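You operate a simulated robot arm through the tools that you are given. There is no shell and no other tool.

You are at the controls of a simulated robot arm. One attempt, no reset.

TASK
Breaker 3 has tripped: switch the blue and green floods off, reset it, then light the blue flood alone.
Fine: all three flood switches off before the reset.

It is judged by the outcome, as a careful person would: the job done as asked, and still so three seconds after it is handed in. It fails if anything else is knocked over, pushed out of place, dropped, spilled or broken.

THE ROBOT
A 7-joint arm with a three-finger gripper, fixed in place. Base frame: the origin is on the floor under the middle of its stand, x ahead of it, y to its left, z up. Readings come in m, rad, newtons and seconds.
With the tool pointing down near the work surface it reaches from about 0.14 to 0.88 m from the base axis. Its first joint turns from -2.897 to 2.897 rad. Payload 2.94 kg.
Tool frame: the origin (TCP) lies between the finger pads and is the grasp point; the fingertips stand 0.03 m ahead of it; z points along the fingers, y is the line along which they close. The gripper opens to 0.132 m; its body begins 0.107 m behind the TCP.
Orientation is that of the tool frame in the base frame, as a unit quaternion [w, x, y, z]. With the fingers straight down and closing along the base's y, the tool's x points along the base's -x, its y along +y and its z along -z.

THE INTERFACE
- The arm moves only by the tool drive_tool. Its argument "increments" is a list of rows, each a list of 7 numbers: the shift along the base's x, y, z in m, then the turn, a rotation vector about the base's x, y, z in rad, then the opening, from 0 (shut) to 1 (fully open). In form: [[dx, dy, dz, ax, ay, az, fingers], ...]. A call has 1 to 20 rows; each row shifts and turns the commanded pose from where the row before left it. Each row takes 0.2 s and may step no farther than 0.05 m and 0.15 rad from the row before; otherwise, or with a gripper value out of range, the whole call is refused. A pose out of reach is approached as far as the arm can. The call stops where the force on the tool passes 90 N (or 10 N more than at its start, if that is more) or the arm is blocked; 0.2 s more then pass. Each finger travels about 0.0374 m/s and halts on what it meets, pressing with about 24 N; the grip force reading is that of the motor and also rises with nothing between the fingers. The clock runs only during rows and for 0.2 s after the last one: add rows that do not move to give the fingers time. It gives the time, the measured TCP pose, the force on the tool (base axes), the opening and the grip force at its end, in the units of the frame above (readings bear some noise), with the torque about the TCP (base axes, N m) and any sound that the robot's microphone picked up.
- Cameras (640 x 400 px; columns grow to the right, rows downward): "scene" is fixed at [0.4001, -0.4999, 1.7909]; the picture's right is [1.00, -0.02, 0.00], its down [-0.01, -0.47, -0.89] and it looks along [0.02, 0.88, -0.47] (base axes); focal length 344 px, centre (320, 200). "wrist" rides on the gripper at [0.072, 0.003, -0.144] in the tool frame; the picture's right is [-0.04, 1.00, 0.00], its down [-0.88, -0.04, -0.48] and it looks along [-0.48, -0.02, 0.88] (tool axes); focal length 256 px, centre (320, 200). There is no depth. A picture from a camera that has moved, and an enlarged one, comes with that camera's place and axes in the base frame and with its lens.
- capture(camera): a new picture of that camera. It takes no simulated time.
- slide_trunk(by): moves the trunk up (or, below 0, down) by that many m; the arm rides with it, the base frame stays. It gives what a move gives, with no picture.
- zoom(camera, box): a new picture of the part [left, top, right, bottom] of that camera's present view, enlarged. It takes no simulated time.
- hand_in(): hands the job in; it is judged then, once.

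Nothing tells you positions but the pictures and the camera data. Unless the task says otherwise, let go and move clear before handing in.

The tools are called after ">>>" by a JSON object that holds its "api" and its "payload". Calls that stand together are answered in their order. drive_tool: Moves the arm, as the interface text tells. Its arguments: {"type":"object","properties":{"increments":{"type":"array","items":{"type":"array","items":{"type":"number"}}}},"required":["increments"]} The other tools are called the same way: slide_trunk (by) moves the trunk up or down; capture (camera) takes a picture; zoom (camera, box) takes an enlarged picture of a part of a camera's view; hand_in () hands the job in.

At the start:

```text
time: 0.0
ee_pos: [0.2377, 0.627, 1.3063]
ee_rot: [0.0, 0.0, 1.0, 0.0]
contact_force: [0.4, 0.2, -0.7]
torque: [-0.04, -0.03, 0.01]
gripper_width: 0.132
gripper_force: 0.1
trunk travel left (down, up): [-0.325, 0.215]
```

scene: 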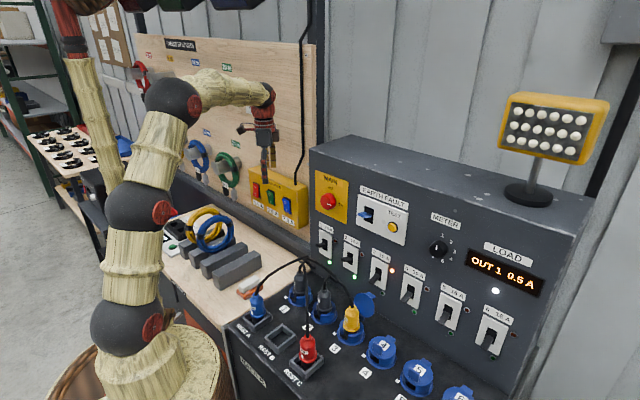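
wrist: 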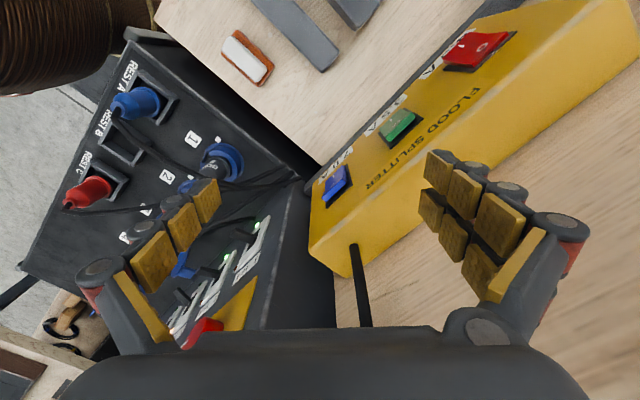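

I see a power panel with six breakers, a yellow "Flood splitter" box with red/green/blue rocker switches, and the arm near the splitter. I'll look closer at the details first.

>>> {"api": "zoom", "payload": {"camera": "scene", "box": [220, 140, 340, 240]}}

>>> {"api": "zoom", "payload": {"camera": "scene", "box": [300, 170, 540, 370]}}

>>> {"api": "zoom", "payload": {"camera": "scene", "box": [220, 240, 480, 400]}}

>>> {"api": "zoom", "payload": {"camera": "scene", "box": [120, 20, 320, 200]}}

>>> {"api": "zoom", "payload": {"camera": "wrist", "box": [300, 20, 540, 220]}}

>>> {"api": "zoom", "payload": {"camera": "wrist", "box": [20, 40, 320, 350]}}

```text
4.00 times, centred on (280, 190) of scene
camera zoom: at [0.4001, -0.4999, 1.7909], right [1.0, -0.02, 0.0], down [-0.01, -0.47, -0.89], along [0.02, 0.88, -0.47], focal length 1378 px, centre (480, 240)
```

zoom: 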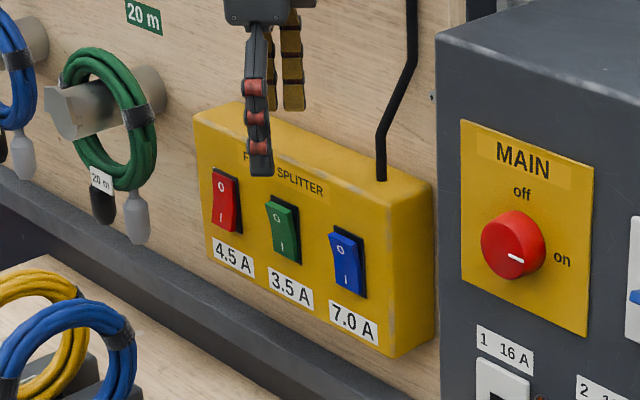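

```text
2.00 times, centred on (420, 270) of scene
camera zoom: at [0.4001, -0.4999, 1.7909], right [1.0, -0.02, 0.0], down [-0.01, -0.47, -0.89], along [0.02, 0.88, -0.47], focal length 689 px, centre (120, 60)
```

zoom: 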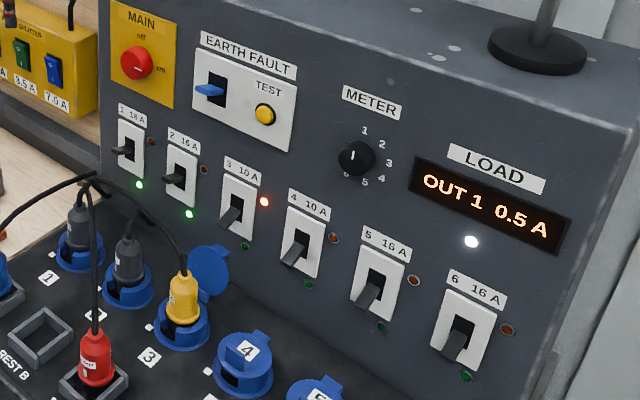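

```text
2.46 times, centred on (350, 320) of scene
camera zoom: at [0.4001, -0.4999, 1.7909], right [1.0, -0.02, 0.0], down [-0.01, -0.47, -0.89], along [0.02, 0.88, -0.47], focal length 848 px, centre (246, -95)
```

zoom: 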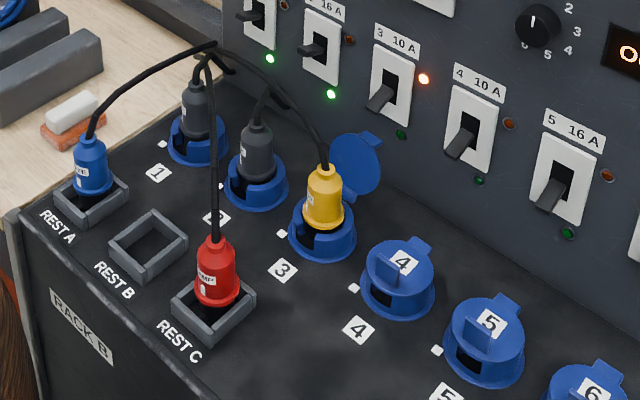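

```text
2.22 times, centred on (220, 110) of scene
camera zoom: at [0.4001, -0.4999, 1.7909], right [1.0, -0.02, 0.0], down [-0.01, -0.47, -0.89], along [0.02, 0.88, -0.47], focal length 765 px, centre (542, 400)
```

zoom: 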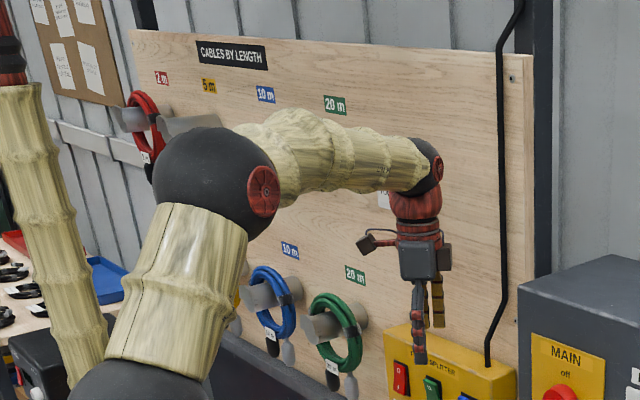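

```text
2.00 times, centred on (420, 120) of wrist
camera zoom: at [0.1663, 0.6309, 1.451], right [0.04, 1.0, 0.0], down [0.88, -0.04, 0.48], along [0.48, -0.02, -0.88], focal length 512 px, centre (120, 360)
```

zoom: 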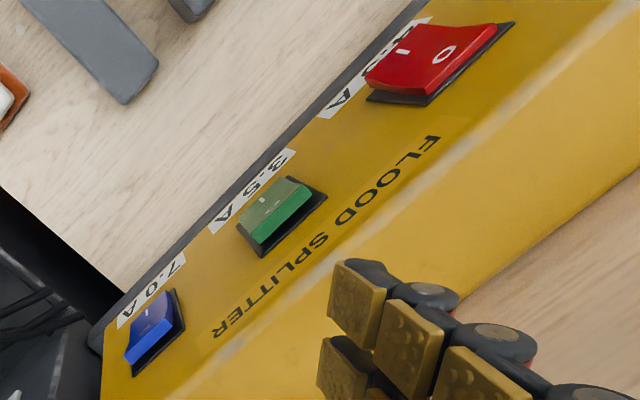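

```text
1.29 times, centred on (170, 195) of wrist
camera zoom: at [0.1663, 0.6309, 1.451], right [0.04, 1.0, 0.0], down [0.88, -0.04, 0.48], along [0.48, -0.02, -0.88], focal length 330 px, centre (514, 206)
```

zoom: 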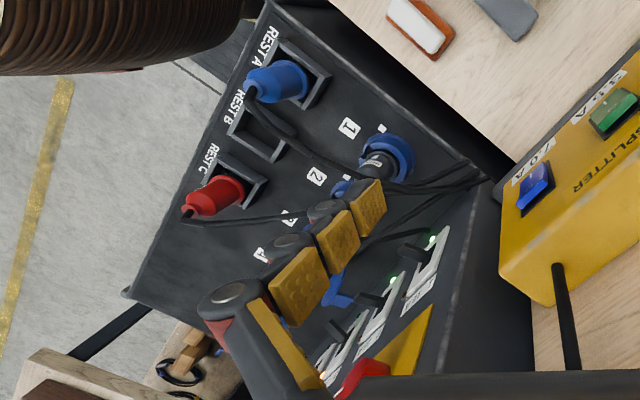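

The splitter rockers carry O at the top and I at the bottom, so I need to see which end of each is pressed in, and where breaker 3's lever stands. Zooming tighter.

>>> {"api": "zoom", "payload": {"camera": "scene", "box": [250, 175, 310, 225]}}

>>> {"api": "zoom", "payload": {"camera": "wrist", "box": [310, 20, 420, 220]}}

>>> {"api": "zoom", "payload": {"camera": "wrist", "box": [430, 20, 530, 90]}}

>>> {"api": "zoom", "payload": {"camera": "scene", "box": [310, 210, 440, 320]}}

>>> {"api": "zoom", "payload": {"camera": "scene", "box": [480, 80, 620, 220]}}

>>> {"api": "zoom", "payload": {"camera": "wrist", "box": [140, 200, 320, 360]}}

```text
8.00 times, centred on (280, 200) of scene
camera zoom: at [0.4001, -0.4999, 1.7909], right [1.0, -0.02, 0.0], down [-0.01, -0.47, -0.89], along [0.02, 0.88, -0.47], focal length 2756 px, centre (640, 200)
```

zoom: 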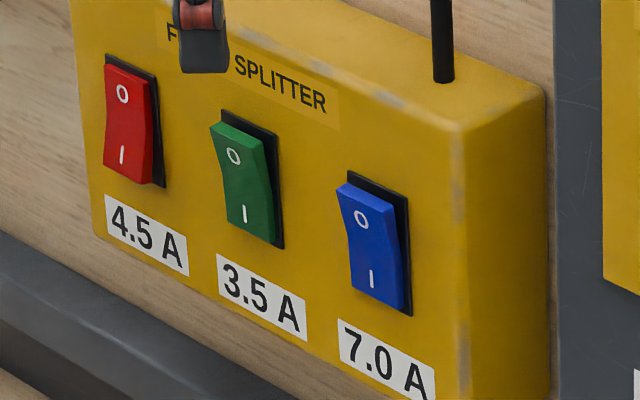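

```text
2.00 times, centred on (365, 120) of wrist
camera zoom: at [0.1663, 0.6309, 1.451], right [0.04, 1.0, 0.0], down [0.88, -0.04, 0.48], along [0.48, -0.02, -0.88], focal length 512 px, centre (230, 360)
```

zoom: 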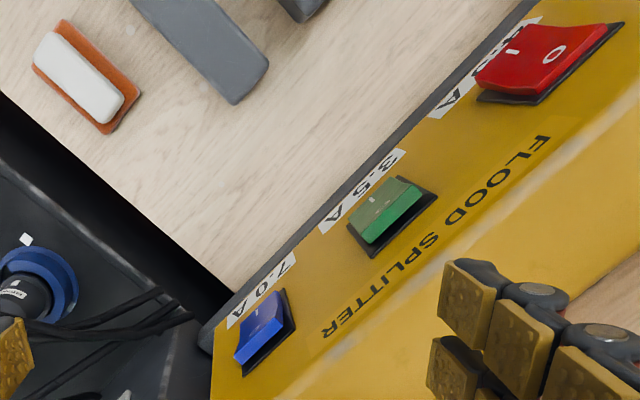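

```text
5.71 times, centred on (480, 55) of wrist
camera zoom: at [0.1663, 0.6309, 1.451], right [0.04, 1.0, 0.0], down [0.88, -0.04, 0.48], along [0.48, -0.02, -0.88], focal length 1463 px, centre (-594, 1029)
```

zoom: 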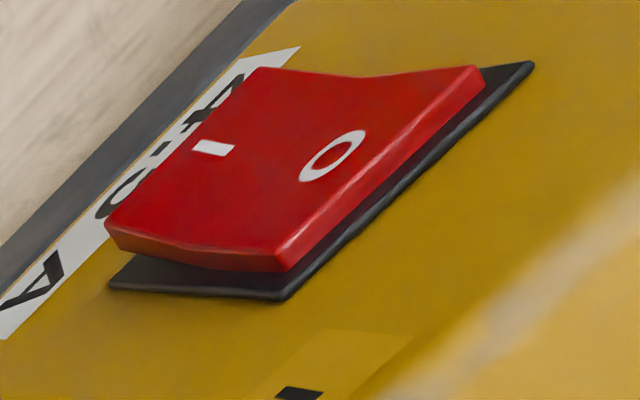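

```text
3.64 times, centred on (375, 265) of scene
camera zoom: at [0.4001, -0.4999, 1.7909], right [1.0, -0.02, 0.0], down [-0.01, -0.47, -0.89], along [0.02, 0.88, -0.47], focal length 1252 px, centre (120, -36)
```

zoom: 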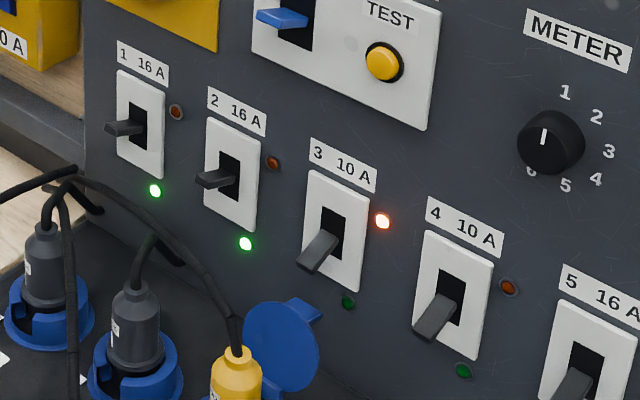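

```text
2.86 times, centred on (550, 150) of scene
camera zoom: at [0.4001, -0.4999, 1.7909], right [1.0, -0.02, 0.0], down [-0.01, -0.47, -0.89], along [0.02, 0.88, -0.47], focal length 984 px, centre (-337, 343)
```

zoom: 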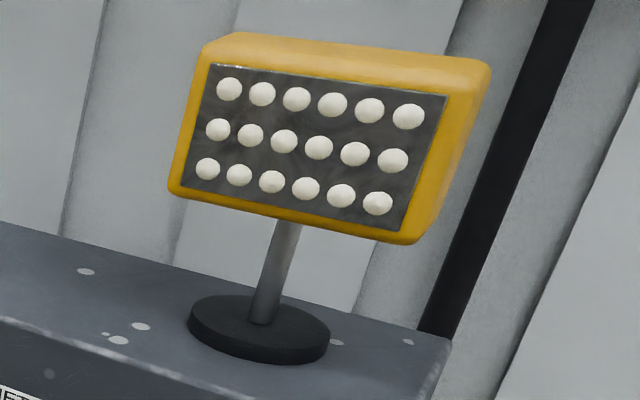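

```text
2.50 times, centred on (230, 280) of wrist
camera zoom: at [0.1663, 0.6309, 1.451], right [0.04, 1.0, 0.0], down [0.88, -0.04, 0.48], along [0.48, -0.02, -0.88], focal length 640 px, centre (545, 0)
```

zoom: 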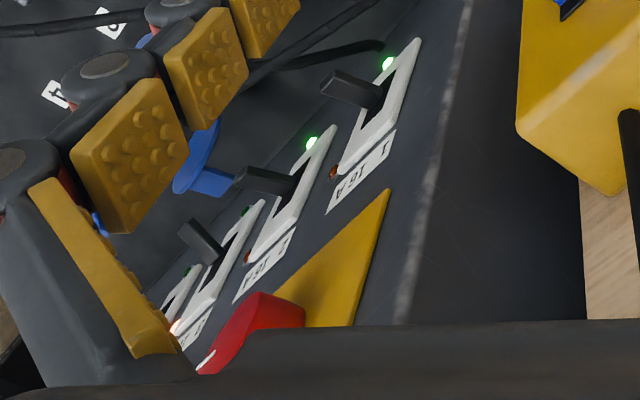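

The picture is consistent: green and blue have their "I" end pressed (on), red has "O" pressed (off), and breaker 3 shows the orange lamp with its lever midway. The splitter face and breaker panel appear to be vertical, facing the robot at 45°. I'll raise a little, close the fingers, and look at the closed hand's shape.

>>> {"api": "drive_tool", "payload": {"increments": [[-0.02, -0.02, 0.03, 0, 0, 0, 0.5], [-0.02, -0.02, 0.02, 0, 0, 0, 0.0], [0, 0, 0, 0, 0, 0, 0], [0, 0, 0, 0, 0, 0, 0], [0, 0, 0, 0, 0, 0, 0], [0, 0, 0, 0, 0, 0, 0], [0, 0, 0, 0, 0, 0, 0], [0, 0, 0, 0, 0, 0, 0], [0, 0, 0, 0, 0, 0, 0]]}}

>>> {"api": "capture", "payload": {"camera": "wrist"}}

>>> {"api": "capture", "payload": {"camera": "scene"}}

```text
time: 2.0
ee_pos: [0.1974, 0.588, 1.3557]
ee_rot: [0.0, 0.0, 1.0, 0.0]
contact_force: [1.1, 0.3, 0.7]
torque: [-0.02, 0.01, -0.03]
gripper_width: 0.0
gripper_force: 8.6
trunk travel left (down, up): [-0.325, 0.215]
```

```text
taken
camera wrist: at [0.1252, 0.5911, 1.5004], right [0.04, 1.0, 0.0], down [0.88, -0.04, 0.48], along [0.48, -0.02, -0.88], focal length 256 px, centre (320, 200)
```

wrist: 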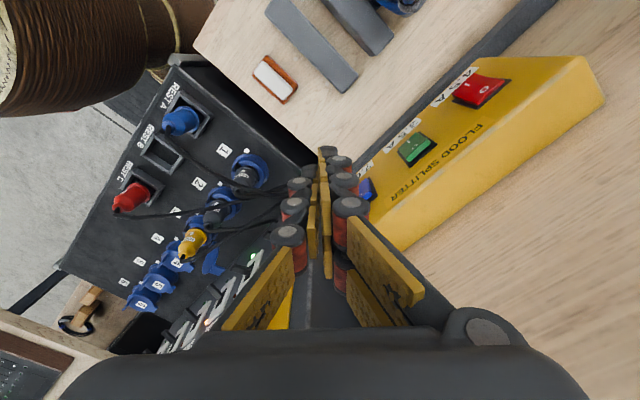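

```text
taken
```

scene: 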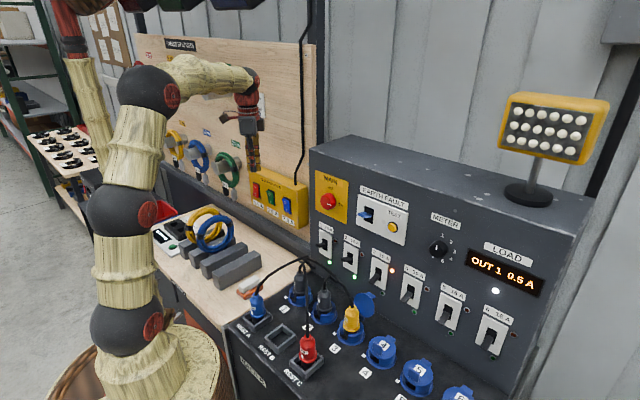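

>>> {"api": "zoom", "payload": {"camera": "wrist", "box": [220, 130, 440, 350]}}

>>> {"api": "zoom", "payload": {"camera": "scene", "box": [200, 60, 320, 220]}}

>>> {"api": "zoom", "payload": {"camera": "wrist", "box": [60, 60, 320, 340]}}

```text
1.82 times, centred on (330, 240) of wrist
camera zoom: at [0.1252, 0.5911, 1.5004], right [0.04, 1.0, 0.0], down [0.88, -0.04, 0.48], along [0.48, -0.02, -0.88], focal length 465 px, centre (302, 127)
```

zoom: 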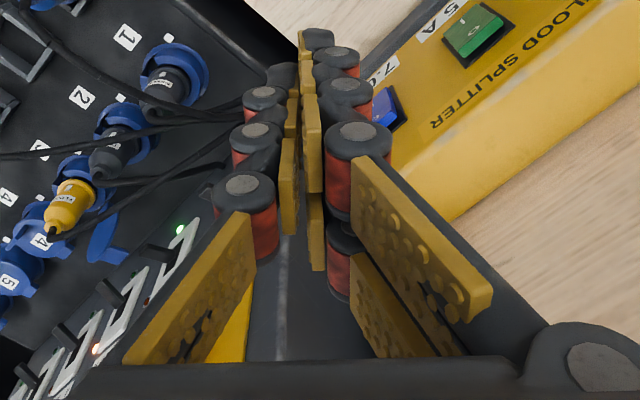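

```text
2.50 times, centred on (260, 140) of scene
camera zoom: at [0.4001, -0.4999, 1.7909], right [1.0, -0.02, 0.0], down [-0.01, -0.47, -0.89], along [0.02, 0.88, -0.47], focal length 861 px, centre (470, 350)
```

zoom: 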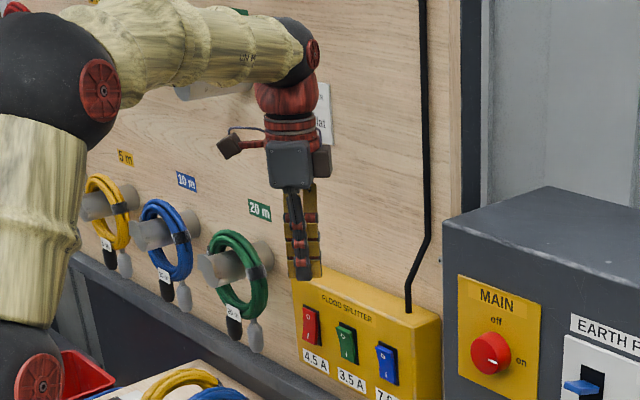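

```text
1.43 times, centred on (190, 200) of wrist
camera zoom: at [0.1252, 0.5911, 1.5004], right [0.04, 1.0, 0.0], down [0.88, -0.04, 0.48], along [0.48, -0.02, -0.88], focal length 366 px, centre (506, 200)
```

zoom: 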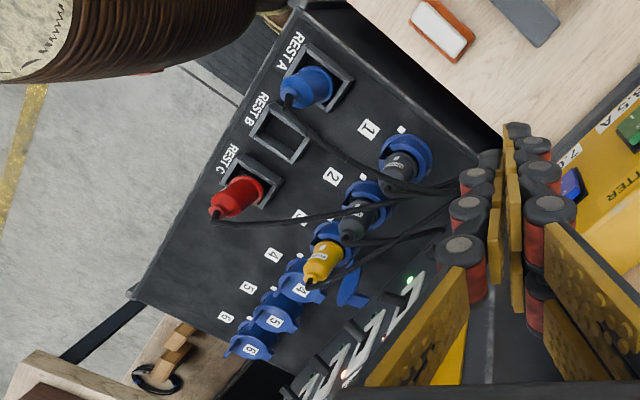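

>>> {"api": "zoom", "payload": {"camera": "scene", "box": [225, 110, 285, 180]}}

>>> {"api": "zoom", "payload": {"camera": "wrist", "box": [280, 130, 400, 250]}}

>>> {"api": "zoom", "payload": {"camera": "wrist", "box": [150, 230, 290, 360]}}

```text
5.71 times, centred on (255, 145) of scene
camera zoom: at [0.4001, -0.4999, 1.7909], right [1.0, -0.02, 0.0], down [-0.01, -0.47, -0.89], along [0.02, 0.88, -0.47], focal length 1968 px, centre (691, 514)
```

zoom: 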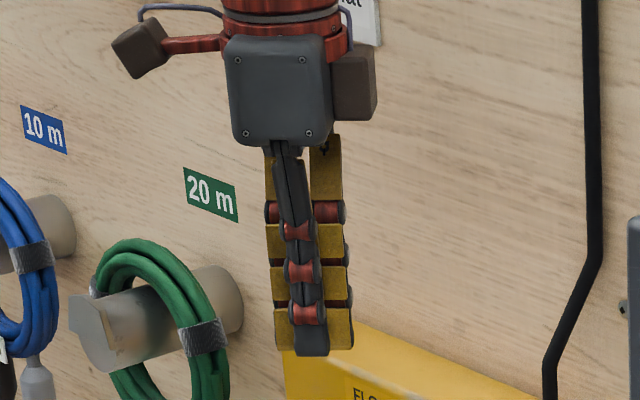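

```text
3.33 times, centred on (340, 190) of wrist
camera zoom: at [0.1252, 0.5911, 1.5004], right [0.04, 1.0, 0.0], down [0.88, -0.04, 0.48], along [0.48, -0.02, -0.88], focal length 853 px, centre (253, 233)
```

zoom: 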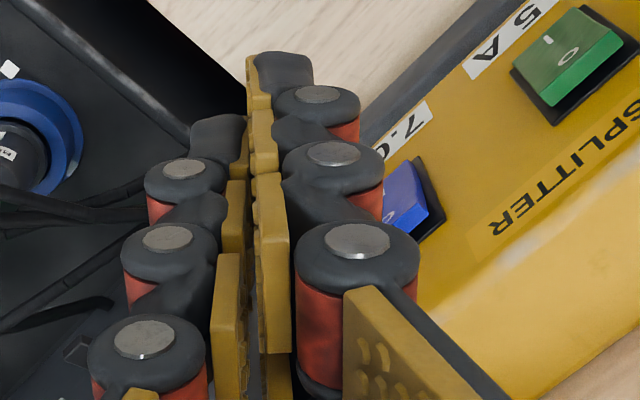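

```text
3.08 times, centred on (220, 295) of wrist
camera zoom: at [0.1252, 0.5911, 1.5004], right [0.04, 1.0, 0.0], down [0.88, -0.04, 0.48], along [0.48, -0.02, -0.88], focal length 788 px, centre (628, -92)
```

zoom: 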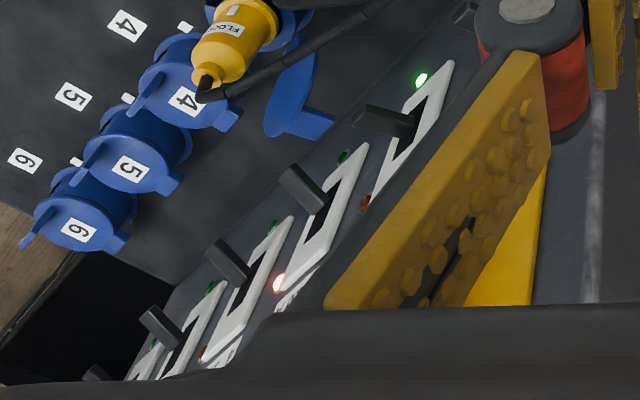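

The closed fingers form a slim tip about 45 mm wide: a pair on the tool's +y side and a thumb opposite. I'll turn the tool to face the wall (45° yaw) and tilt it 45° so the fingertips point into the panel from above.

>>> {"api": "drive_tool", "payload": {"increments": [[-0.01, -0.01, 0, 0, 0, -0.131, 0], [-0.01, -0.01, 0, 0, 0, -0.131, 0], [-0.01, -0.01, 0, 0, 0, -0.131, 0], [0, 0, 0, 0, 0, -0.131, 0], [0, 0, 0, 0, 0, -0.131, 0], [0, 0, 0, 0, 0, -0.1304, 0], [0, 0, 0, 0.0926, -0.0926, 0, 0], [0, 0, 0, 0.0926, -0.0926, 0, 0], [0, 0, 0, 0.0926, -0.0926, 0, 0], [0, 0, 0, 0.0926, -0.0926, 0, 0], [0, 0, 0, 0.0926, -0.0926, 0, 0], [0, 0, 0, 0.0923, -0.0923, 0, 0], [0, 0, 0, 0, 0, 0, 0]]}}

>>> {"api": "capture", "payload": {"camera": "wrist"}}

>>> {"api": "capture", "payload": {"camera": "scene"}}

```text
time: 4.8
ee_pos: [0.1886, 0.5557, 1.3574]
ee_rot: [0.151, 0.37, 0.846, 0.352]
contact_force: [-0.1, -0.7, 0.2]
torque: [0.02, -0.01, -0.02]
gripper_width: 0.0003
gripper_force: 24.6
trunk travel left (down, up): [-0.325, 0.215]
```

```text
taken
camera wrist: at [0.0665, 0.5397, 1.4626], right [0.55, 0.45, 0.71], down [0.33, -0.89, 0.31], along [0.77, 0.07, -0.64], focal length 256 px, centre (320, 200)
```

wrist: 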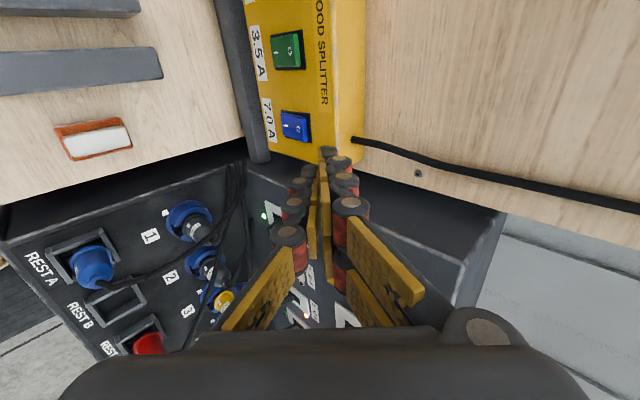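

```text
taken
```

scene: 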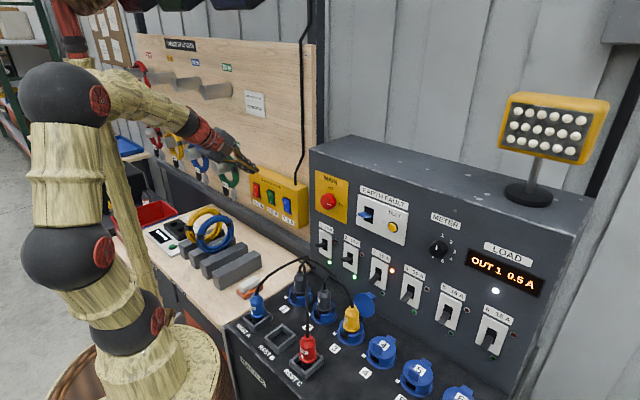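

The tool is now angled into the wall. The measured x is ~2 cm off the commanded value, so I'll let it settle and check.

>>> {"api": "drive_tool", "payload": {"increments": [[0, 0, 0, 0, 0, 0, 0], [0, 0, 0, 0, 0, 0, 0]]}}

```text
time: 5.4
ee_pos: [0.1862, 0.5543, 1.3567]
ee_rot: [0.152, 0.368, 0.847, 0.351]
contact_force: [0.1, -0.7, -0.1]
torque: [-0.01, 0.02, -0.04]
gripper_width: 0.0001
gripper_force: 23.9
trunk travel left (down, up): [-0.325, 0.215]
```

>>> {"api": "drive_tool", "payload": {"increments": [[0.017, 0.005, -0.02, 0, 0, 0, 0], [0.017, 0.005, -0.02, 0, 0, 0, 0], [0.017, 0.005, -0.02, 0, 0, 0, 0], [0.016, 0.006, -0.02, 0, 0, 0, 0], [0, 0, 0, 0, 0, 0, 0], [0, 0, 0, 0, 0, 0, 0]]}}

>>> {"api": "capture", "payload": {"camera": "wrist"}}

>>> {"api": "zoom", "payload": {"camera": "scene", "box": [200, 110, 340, 230]}}

```text
time: 6.8
ee_pos: [0.2348, 0.5783, 1.2765]
ee_rot: [0.146, 0.353, 0.854, 0.354]
contact_force: [0.5, 0.2, 0.1]
torque: [0.02, 0.0, 0.01]
gripper_width: 0.0004
gripper_force: 23.8
trunk travel left (down, up): [-0.325, 0.215]
```

```text
taken
camera wrist: at [0.1133, 0.5584, 1.3816], right [0.53, 0.47, 0.71], down [0.36, -0.88, 0.31], along [0.77, 0.09, -0.64], focal length 256 px, centre (320, 200)
```

wrist: 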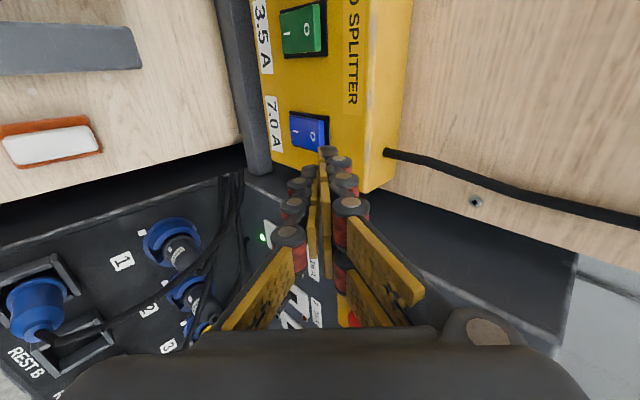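

```text
3.33 times, centred on (270, 170) of scene
camera zoom: at [0.4001, -0.4999, 1.7909], right [1.0, -0.02, 0.0], down [-0.01, -0.47, -0.89], along [0.02, 0.88, -0.47], focal length 1148 px, centre (487, 300)
```

zoom: 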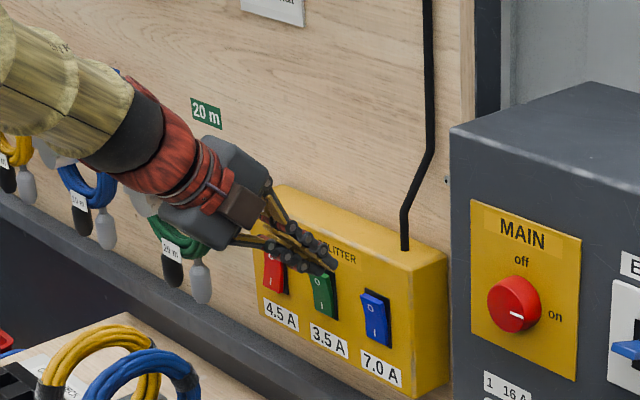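

The pose is now exact. The blue rocker triangulates to about (x 0.301, y 0.646, z 1.166). I'll lower to the height of its top ("O") half and creep forward.

>>> {"api": "drive_tool", "payload": {"increments": [[0, 0, -0.027, 0, 0, 0, 0], [0, 0, -0.027, 0, 0, 0, 0], [0, 0, -0.026, 0, 0, 0, 0], [0.0105, 0.0105, 0, 0, 0, 0, 0], [0.0105, 0.0105, 0, 0, 0, 0, 0], [0, 0, 0, 0, 0, 0, 0]]}}

>>> {"api": "capture", "payload": {"camera": "wrist"}}

>>> {"api": "zoom", "payload": {"camera": "scene", "box": [220, 140, 320, 225]}}

```text
time: 8.2
ee_pos: [0.2561, 0.5975, 1.1978]
ee_rot: [0.146, 0.353, 0.854, 0.353]
contact_force: [0.0, 1.2, 0.2]
torque: [-0.01, -0.02, 0.02]
gripper_width: 0.0002
gripper_force: 24.1
trunk travel left (down, up): [-0.325, 0.215]
```

```text
taken
camera wrist: at [0.1346, 0.5795, 1.3025], right [0.53, 0.47, 0.71], down [0.36, -0.88, 0.31], along [0.77, 0.09, -0.64], focal length 256 px, centre (320, 200)
```

wrist: 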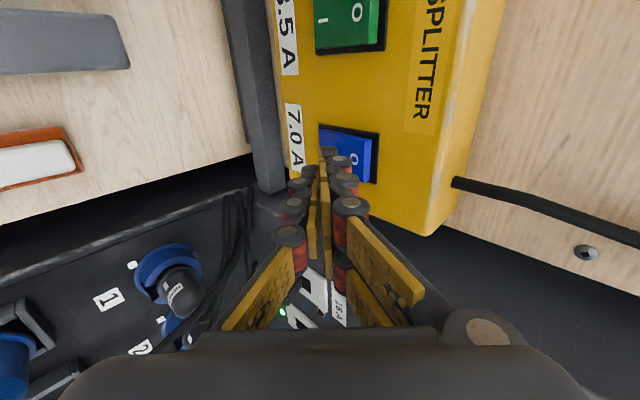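

```text
4.71 times, centred on (270, 182) of scene
camera zoom: at [0.4001, -0.4999, 1.7909], right [1.0, -0.02, 0.0], down [-0.01, -0.47, -0.89], along [0.02, 0.88, -0.47], focal length 1621 px, centre (555, 282)
```

zoom: 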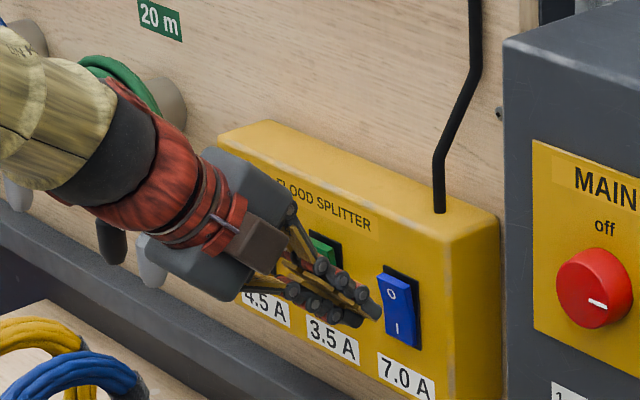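

The tips sit just in front of the blue rocker's O half. Creeping forward to press it.

>>> {"api": "drive_tool", "payload": {"increments": [[0.003, 0.004, 0, 0, 0, 0, 0], [0.0035, 0.0035, 0, 0, 0, 0, 0], [0.0035, 0.0035, 0, 0, 0, 0, 0], [0.0035, 0.0035, 0, 0, 0, 0, 0], [0.0035, 0.0035, 0, 0, 0, 0, 0]]}}

>>> {"api": "zoom", "payload": {"camera": "wrist", "box": [260, 80, 420, 220]}}

>>> {"api": "zoom", "payload": {"camera": "scene", "box": [250, 160, 320, 220]}}

```text
time: 9.4
ee_pos: [0.2735, 0.6186, 1.1963]
ee_rot: [0.146, 0.355, 0.853, 0.354]
contact_force: [-0.2, -0.3, 0.6]
torque: [0.02, -0.01, 0.01]
gripper_width: 0.0
gripper_force: 23.7
trunk travel left (down, up): [-0.325, 0.215]
```

```text
2.86 times, centred on (340, 150) of wrist
camera zoom: at [0.1521, 0.5989, 1.3012], right [0.53, 0.47, 0.71], down [0.36, -0.88, 0.31], along [0.77, 0.09, -0.64], focal length 731 px, centre (263, 343)
```

zoom: 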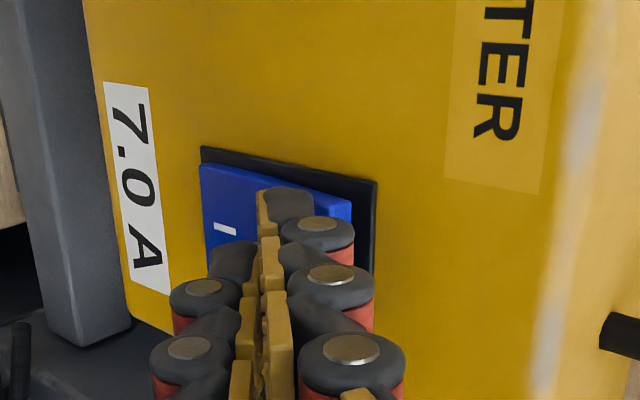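

```text
6.67 times, centred on (285, 190) of scene
camera zoom: at [0.4001, -0.4999, 1.7909], right [1.0, -0.02, 0.0], down [-0.01, -0.47, -0.89], along [0.02, 0.88, -0.47], focal length 2296 px, centre (553, 267)
```

zoom: 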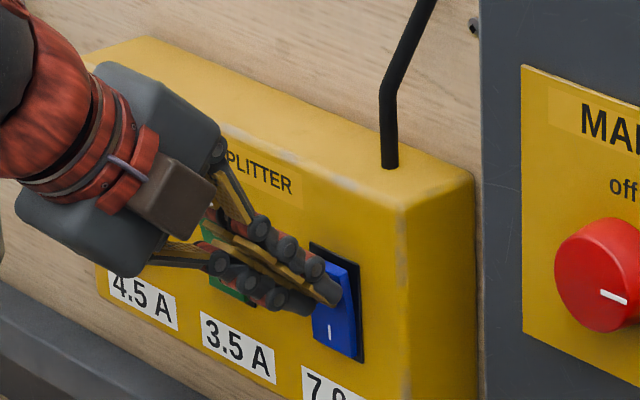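

>>> {"api": "drive_tool", "payload": {"increments": [[0.0028, 0.0028, 0, 0, 0, 0, 0], [0.0028, 0.0028, 0, 0, 0, 0, 0], [0.0028, 0.0028, 0, 0, 0, 0, 0]]}}

>>> {"api": "zoom", "payload": {"camera": "wrist", "box": [260, 80, 420, 220]}}

>>> {"api": "zoom", "payload": {"camera": "scene", "box": [250, 160, 320, 220]}}

```text
time: 10.2
ee_pos: [0.2787, 0.6234, 1.1954]
ee_rot: [0.147, 0.353, 0.853, 0.354]
contact_force: [-12.8, -14.5, 2.6]
torque: [-0.13, 0.09, -0.02]
gripper_width: 0.0
gripper_force: 23.9
trunk travel left (down, up): [-0.325, 0.215]
```

```text
2.86 times, centred on (340, 150) of wrist
camera zoom: at [0.1583, 0.6051, 1.3009], right [0.53, 0.47, 0.71], down [0.36, -0.88, 0.31], along [0.77, 0.09, -0.64], focal length 731 px, centre (263, 343)
```

zoom: 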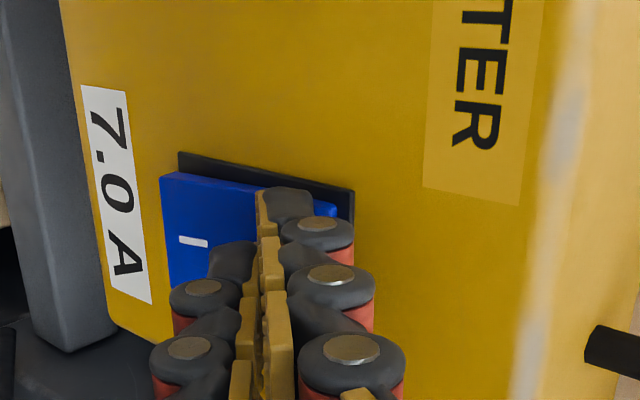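

```text
6.67 times, centred on (285, 190) of scene
camera zoom: at [0.4001, -0.4999, 1.7909], right [1.0, -0.02, 0.0], down [-0.01, -0.47, -0.89], along [0.02, 0.88, -0.47], focal length 2296 px, centre (553, 267)
```

zoom: 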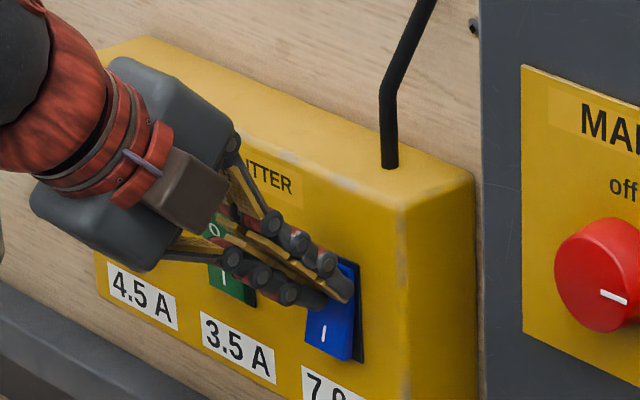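

The blue rocker has flipped (its "I" end now stands proud) at about 19 N. I'll back off and verify.

>>> {"api": "drive_tool", "payload": {"increments": [[-0.01, -0.01, 0, 0, 0, 0, 0], [-0.0141, -0.0141, 0, 0, 0, 0, 0], [-0.0141, -0.0141, 0, 0, 0, 0, 0], [0, 0, 0, 0, 0, 0, 0]]}}

>>> {"api": "capture", "payload": {"camera": "wrist"}}

>>> {"api": "zoom", "payload": {"camera": "scene", "box": [240, 160, 320, 230]}}

```text
time: 11.2
ee_pos: [0.2439, 0.5866, 1.1976]
ee_rot: [0.146, 0.353, 0.854, 0.353]
contact_force: [-0.9, -0.7, 0.1]
torque: [-0.03, -0.01, 0.0]
gripper_width: 0.0
gripper_force: 24.2
trunk travel left (down, up): [-0.325, 0.215]
```

```text
taken
camera wrist: at [0.1222, 0.5681, 1.3019], right [0.53, 0.47, 0.71], down [0.36, -0.88, 0.31], along [0.77, 0.09, -0.64], focal length 256 px, centre (320, 200)
```

wrist: 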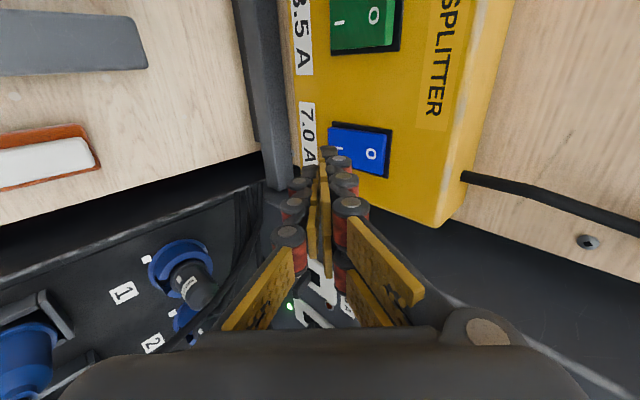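

```text
5.71 times, centred on (280, 195) of scene
camera zoom: at [0.4001, -0.4999, 1.7909], right [1.0, -0.02, 0.0], down [-0.01, -0.47, -0.89], along [0.02, 0.88, -0.47], focal length 1968 px, centre (549, 229)
```

zoom: 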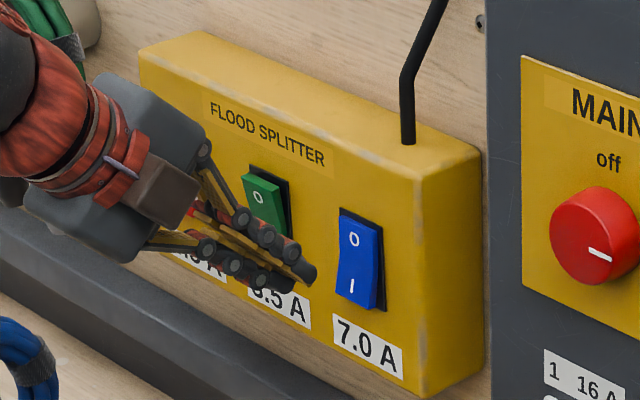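

Blue is off. Green's rocker sits about 96 mm to the left at the same height; moving there and pressing its O half the same way.

>>> {"api": "drive_tool", "payload": {"increments": [[-0.0236, 0.0036, 0, 0, 0, 0, 0], [-0.0136, 0.0136, 0, 0, 0, 0, 0], [-0.0136, 0.0136, 0, 0, 0, 0, 0], [-0.0137, 0.0137, 0, 0, 0, 0, 0], [-0.0037, 0.0237, 0, 0, 0, 0, 0], [0.0125, 0.0125, 0, 0, 0, 0, 0], [0, 0, 0, 0, 0, 0, 0]]}}

>>> {"api": "capture", "payload": {"camera": "wrist"}}

>>> {"api": "zoom", "payload": {"camera": "scene", "box": [240, 160, 320, 230]}}

```text
time: 13.0
ee_pos: [0.2223, 0.6637, 1.2323]
ee_rot: [0.148, 0.379, 0.835, 0.371]
contact_force: [-0.8, -0.5, -0.3]
torque: [0.02, 0.01, -0.02]
gripper_width: 0.0002
gripper_force: 24.4
trunk travel left (down, up): [-0.325, 0.215]
stopped in row 7: the arm was blocked; the commanded pose is now the measured one
```

```text
taken
camera wrist: at [0.0997, 0.6466, 1.3352], right [0.55, 0.4, 0.73], down [0.32, -0.91, 0.27], along [0.77, 0.08, -0.63], focal length 256 px, centre (320, 200)
```

wrist: 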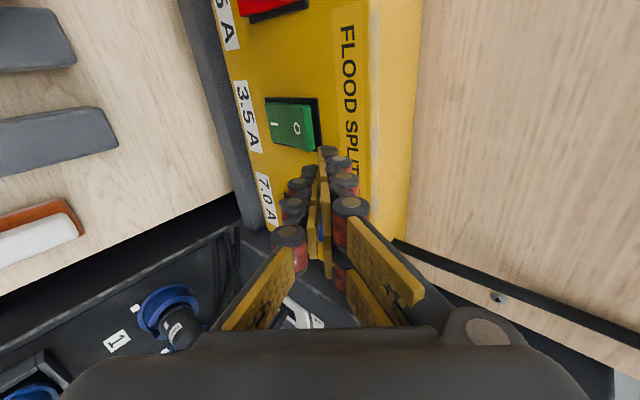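

```text
5.71 times, centred on (280, 195) of scene
camera zoom: at [0.4001, -0.4999, 1.7909], right [1.0, -0.02, 0.0], down [-0.01, -0.47, -0.89], along [0.02, 0.88, -0.47], focal length 1968 px, centre (549, 229)
```

zoom: 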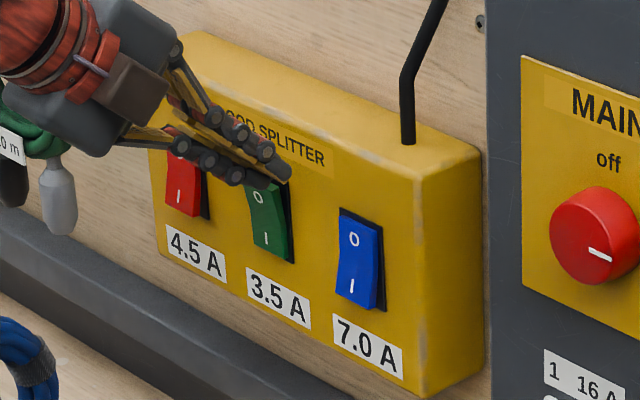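

The arm hit a joint limit on the way (no contact force; green is still on, nothing touched). I'll back off and yaw the tool a bit to the left, more in line with the arm, to reach green comfortably.

>>> {"api": "drive_tool", "payload": {"increments": [[-0.0212, -0.0212, 0, 0, 0, 0, 0], [-0.005, -0.002, 0, -0.0123, 0.0008, 0.088, 0], [-0.0055, 0.005, -0.012, -0.0123, 0.0008, 0.088, 0], [-0.006, 0.008, -0.013, -0.0123, 0.0008, 0.088, 0], [-0.0055, 0.005, -0.0123, -0.0123, 0.0008, 0.088, 0], [0, 0, 0, 0, 0, 0, 0]]}}

>>> {"api": "capture", "payload": {"camera": "wrist"}}

>>> {"api": "capture", "payload": {"camera": "scene"}}

```text
time: 14.4
ee_pos: [0.1761, 0.6592, 1.1951]
ee_rot: [0.087, 0.221, 0.898, 0.371]
contact_force: [0.1, 1.2, 0.3]
torque: [-0.02, 0.03, -0.01]
gripper_width: 0.0
gripper_force: 24.5
trunk travel left (down, up): [-0.325, 0.215]
```

```text
taken
camera wrist: at [0.0671, 0.605, 1.3008], right [0.37, 0.61, 0.7], down [0.61, -0.73, 0.3], along [0.7, 0.32, -0.64], focal length 256 px, centre (320, 200)
```

wrist: 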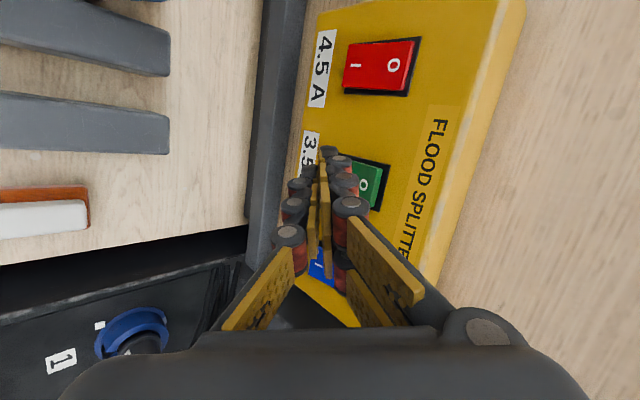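

```text
taken
```

scene: 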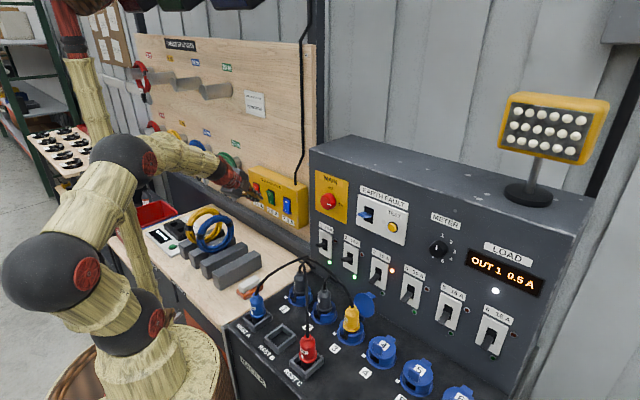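

>>> {"api": "zoom", "payload": {"camera": "scene", "box": [0, 0, 260, 400]}}

>>> {"api": "zoom", "payload": {"camera": "scene", "box": [200, 140, 320, 230]}}

>>> {"api": "zoom", "payload": {"camera": "wrist", "box": [270, 20, 450, 230]}}

```text
1.00 times, centred on (130, 200) of scene (not enlarged: the box is as wide or as high as the picture)
camera zoom: at [0.4001, -0.4999, 1.7909], right [1.0, -0.02, 0.0], down [-0.01, -0.47, -0.89], along [0.02, 0.88, -0.47], focal length 344 px, centre (510, 200)
```

zoom: 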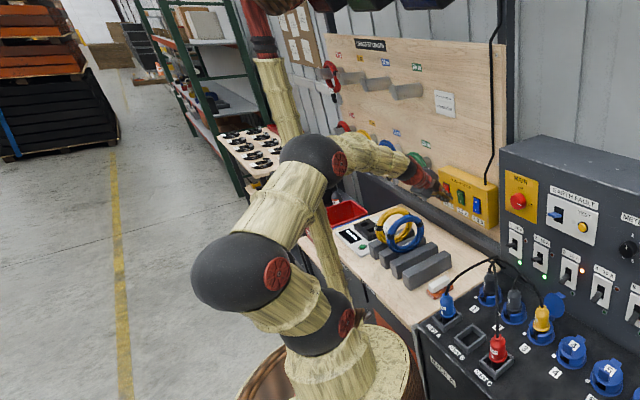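

```text
4.44 times, centred on (260, 185) of scene
camera zoom: at [0.4001, -0.4999, 1.7909], right [1.0, -0.02, 0.0], down [-0.01, -0.47, -0.89], along [0.02, 0.88, -0.47], focal length 1531 px, centre (587, 267)
```

zoom: 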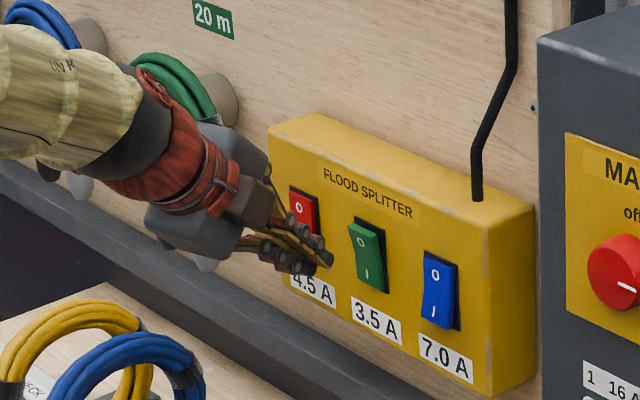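

```text
1.90 times, centred on (360, 125) of wrist
camera zoom: at [0.0671, 0.605, 1.3008], right [0.37, 0.61, 0.7], down [0.61, -0.73, 0.3], along [0.7, 0.32, -0.64], focal length 488 px, centre (244, 343)
```

zoom: 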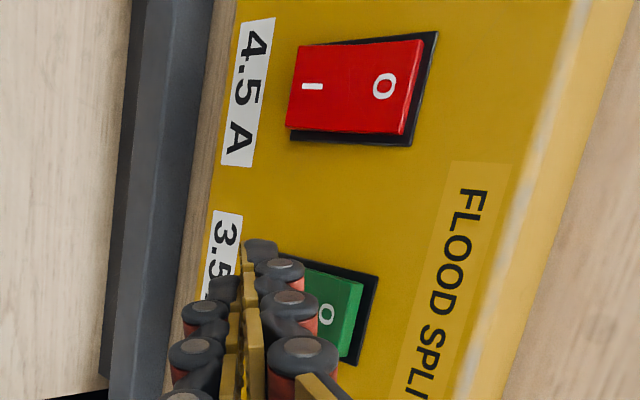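

The elbow reconfigured and the pose is now exact, with nothing touched. Green's O half is straight ahead; advancing and pressing.

>>> {"api": "drive_tool", "payload": {"increments": [[0.006, 0.008, 0, 0, 0, 0, 0], [0.006, 0.008, 0, 0, 0, 0, 0], [0.006, 0.008, 0, 0, 0, 0, 0], [0.0035, 0.0035, 0, 0, 0, 0, 0], [0, 0, 0, 0, 0, 0, 0]]}}

>>> {"api": "zoom", "payload": {"camera": "wrist", "box": [270, 20, 450, 230]}}

>>> {"api": "zoom", "payload": {"camera": "scene", "box": [230, 150, 310, 220]}}

```text
time: 15.6
ee_pos: [0.1974, 0.6881, 1.1948]
ee_rot: [0.088, 0.222, 0.898, 0.371]
contact_force: [-0.1, 0.0, -0.5]
torque: [-0.02, -0.02, -0.04]
gripper_width: 0.0002
gripper_force: 23.4
trunk travel left (down, up): [-0.325, 0.215]
```

```text
1.90 times, centred on (360, 125) of wrist
camera zoom: at [0.0888, 0.634, 1.3004], right [0.37, 0.61, 0.7], down [0.61, -0.73, 0.3], along [0.7, 0.32, -0.64], focal length 488 px, centre (244, 343)
```

zoom: 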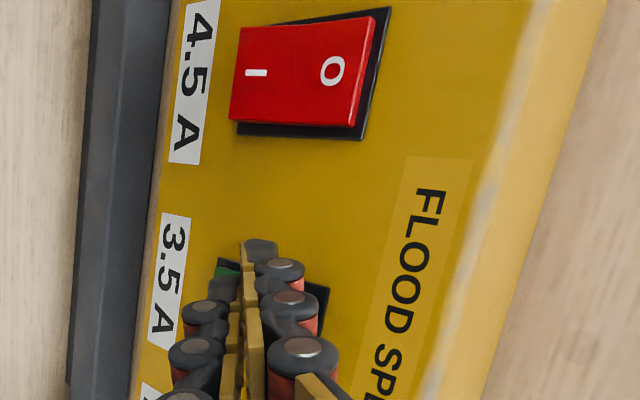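

```text
5.71 times, centred on (270, 185) of scene
camera zoom: at [0.4001, -0.4999, 1.7909], right [1.0, -0.02, 0.0], down [-0.01, -0.47, -0.89], along [0.02, 0.88, -0.47], focal length 1968 px, centre (606, 286)
```

zoom: 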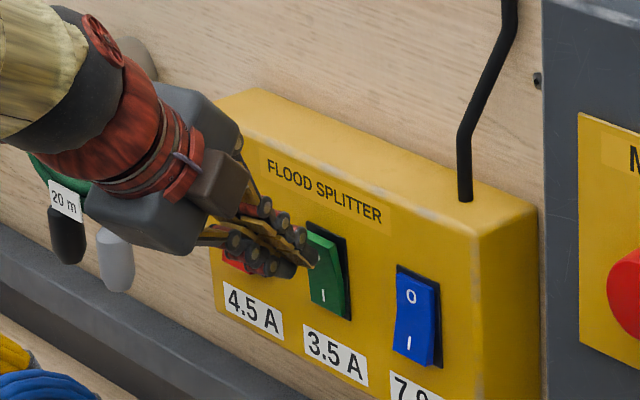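

>>> {"api": "drive_tool", "payload": {"increments": [[0.0032, 0.0026, 0, 0, 0, 0, 0], [0.003, 0.0027, 0, 0, 0, 0, 0], [0.0028, 0.0028, 0, 0, 0, 0, 0]]}}

>>> {"api": "zoom", "payload": {"camera": "wrist", "box": [270, 20, 450, 230]}}

>>> {"api": "zoom", "payload": {"camera": "scene", "box": [230, 150, 310, 220]}}

```text
time: 16.4
ee_pos: [0.203, 0.6928, 1.1953]
ee_rot: [0.088, 0.223, 0.898, 0.37]
contact_force: [-18.7, -20.6, 1.7]
torque: [-0.22, 0.15, -0.45]
gripper_width: 0.0
gripper_force: 24.3
trunk travel left (down, up): [-0.325, 0.215]
```

```text
1.90 times, centred on (360, 125) of wrist
camera zoom: at [0.0945, 0.6385, 1.3003], right [0.37, 0.61, 0.7], down [0.61, -0.73, 0.31], along [0.7, 0.32, -0.64], focal length 488 px, centre (244, 343)
```

zoom: 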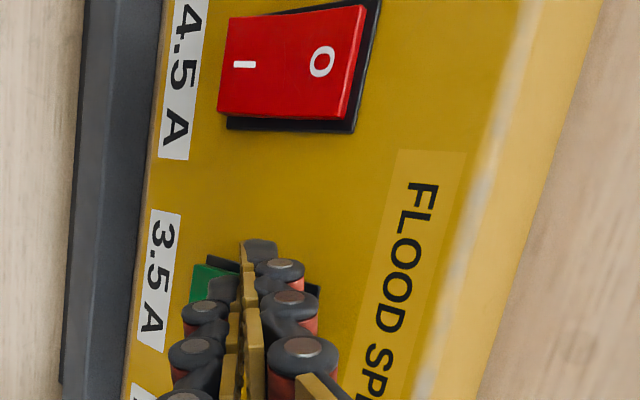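

```text
5.71 times, centred on (270, 185) of scene
camera zoom: at [0.4001, -0.4999, 1.7909], right [1.0, -0.02, 0.0], down [-0.01, -0.47, -0.89], along [0.02, 0.88, -0.47], focal length 1968 px, centre (606, 286)
```

zoom: 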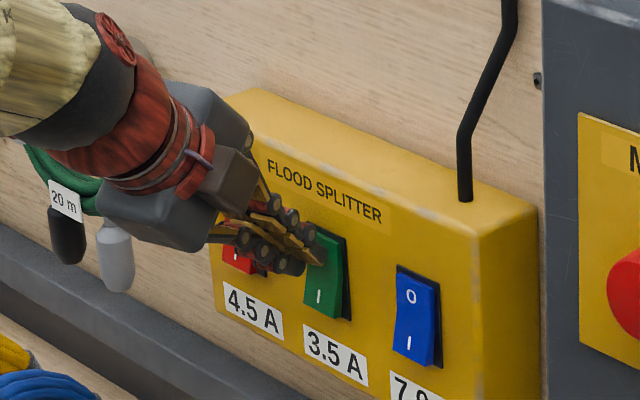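

Green appears flipped too (28 N). Backing off to verify all three.

>>> {"api": "drive_tool", "payload": {"increments": [[-0.01, -0.01, 0, 0, 0, 0, 0], [-0.0141, -0.0141, 0, 0, 0, 0, 0], [-0.0141, -0.0141, 0, 0, 0, 0, 0], [-0.0141, -0.0141, 0.02, 0, 0, 0, 0], [0, 0, 0.03, 0, 0, 0, 0], [0, 0, 0, 0, 0, 0, 0]]}}

>>> {"api": "capture", "payload": {"camera": "wrist"}}

>>> {"api": "zoom", "payload": {"camera": "scene", "box": [240, 165, 310, 225]}}

```text
time: 17.8
ee_pos: [0.1541, 0.6442, 1.2449]
ee_rot: [0.088, 0.222, 0.897, 0.371]
contact_force: [-0.6, 0.4, 0.8]
torque: [-0.03, 0.01, 0.0]
gripper_width: 0.0
gripper_force: 23.9
trunk travel left (down, up): [-0.325, 0.215]
```

```text
taken
camera wrist: at [0.0449, 0.5896, 1.3506], right [0.37, 0.61, 0.7], down [0.61, -0.73, 0.3], along [0.7, 0.32, -0.64], focal length 256 px, centre (320, 200)
```

wrist: 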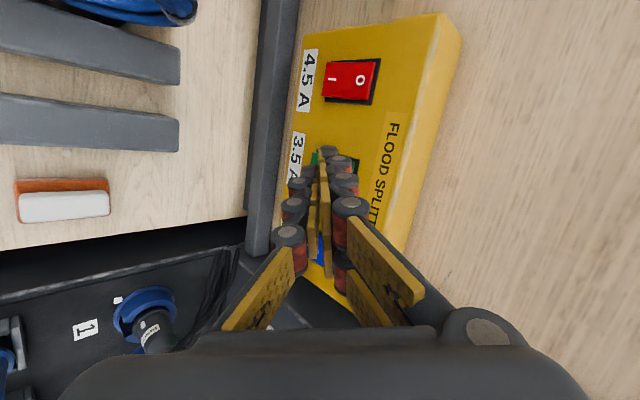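

```text
6.67 times, centred on (275, 195) of scene
camera zoom: at [0.4001, -0.4999, 1.7909], right [1.0, -0.02, 0.0], down [-0.01, -0.47, -0.89], along [0.02, 0.88, -0.47], focal length 2296 px, centre (620, 233)
```

zoom: 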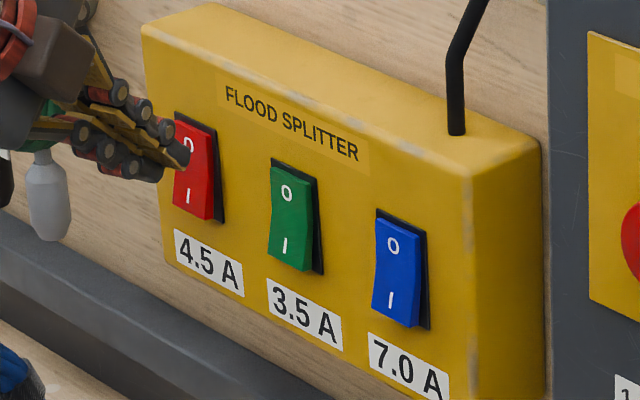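

All three flood switches are off. Next, breaker 3: I'll swing right, staying well clear of the panel and cables, re-squaring the tool to the wall as I go.

>>> {"api": "drive_tool", "payload": {"increments": [[0.0233, -0.0389, 0.01, 0, 0, 0, 0], [0.0233, -0.0389, 0.01, 0, 0, 0, 0], [0.0233, -0.0389, 0.01, 0, 0, 0, 0], [0.0311, -0.0311, 0, 0, 0, -0.05, 0], [0.0311, -0.0311, 0, 0, 0, -0.05, 0], [0.0311, -0.0311, 0, 0, 0, -0.05, 0], [0, 0, 0, 0, 0, 0, 0]]}}

>>> {"api": "capture", "payload": {"camera": "scene"}}

>>> {"api": "capture", "payload": {"camera": "wrist"}}

```text
time: 19.4
ee_pos: [0.3186, 0.432, 1.2745]
ee_rot: [0.115, 0.289, 0.878, 0.363]
contact_force: [-0.5, 0.1, -0.7]
torque: [0.02, -0.02, -0.01]
gripper_width: 0.0
gripper_force: 23.8
trunk travel left (down, up): [-0.325, 0.215]
```

```text
taken
```

scene: 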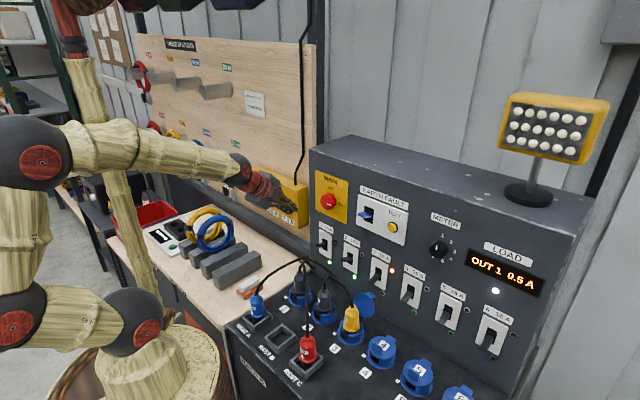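

```text
taken
camera wrist: at [0.2027, 0.3945, 1.3802], right [0.46, 0.54, 0.7], down [0.5, -0.81, 0.3], along [0.74, 0.21, -0.64], focal length 256 px, centre (320, 200)
```

wrist: 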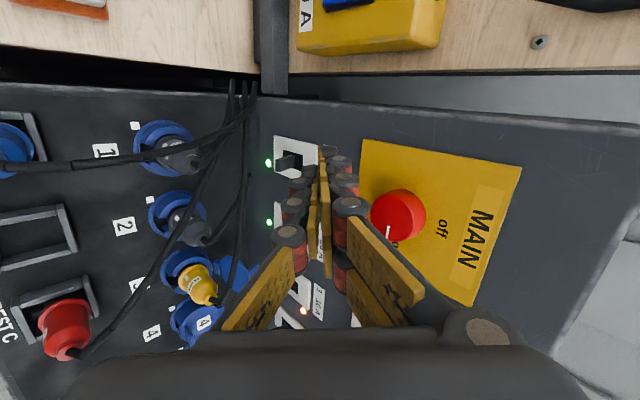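

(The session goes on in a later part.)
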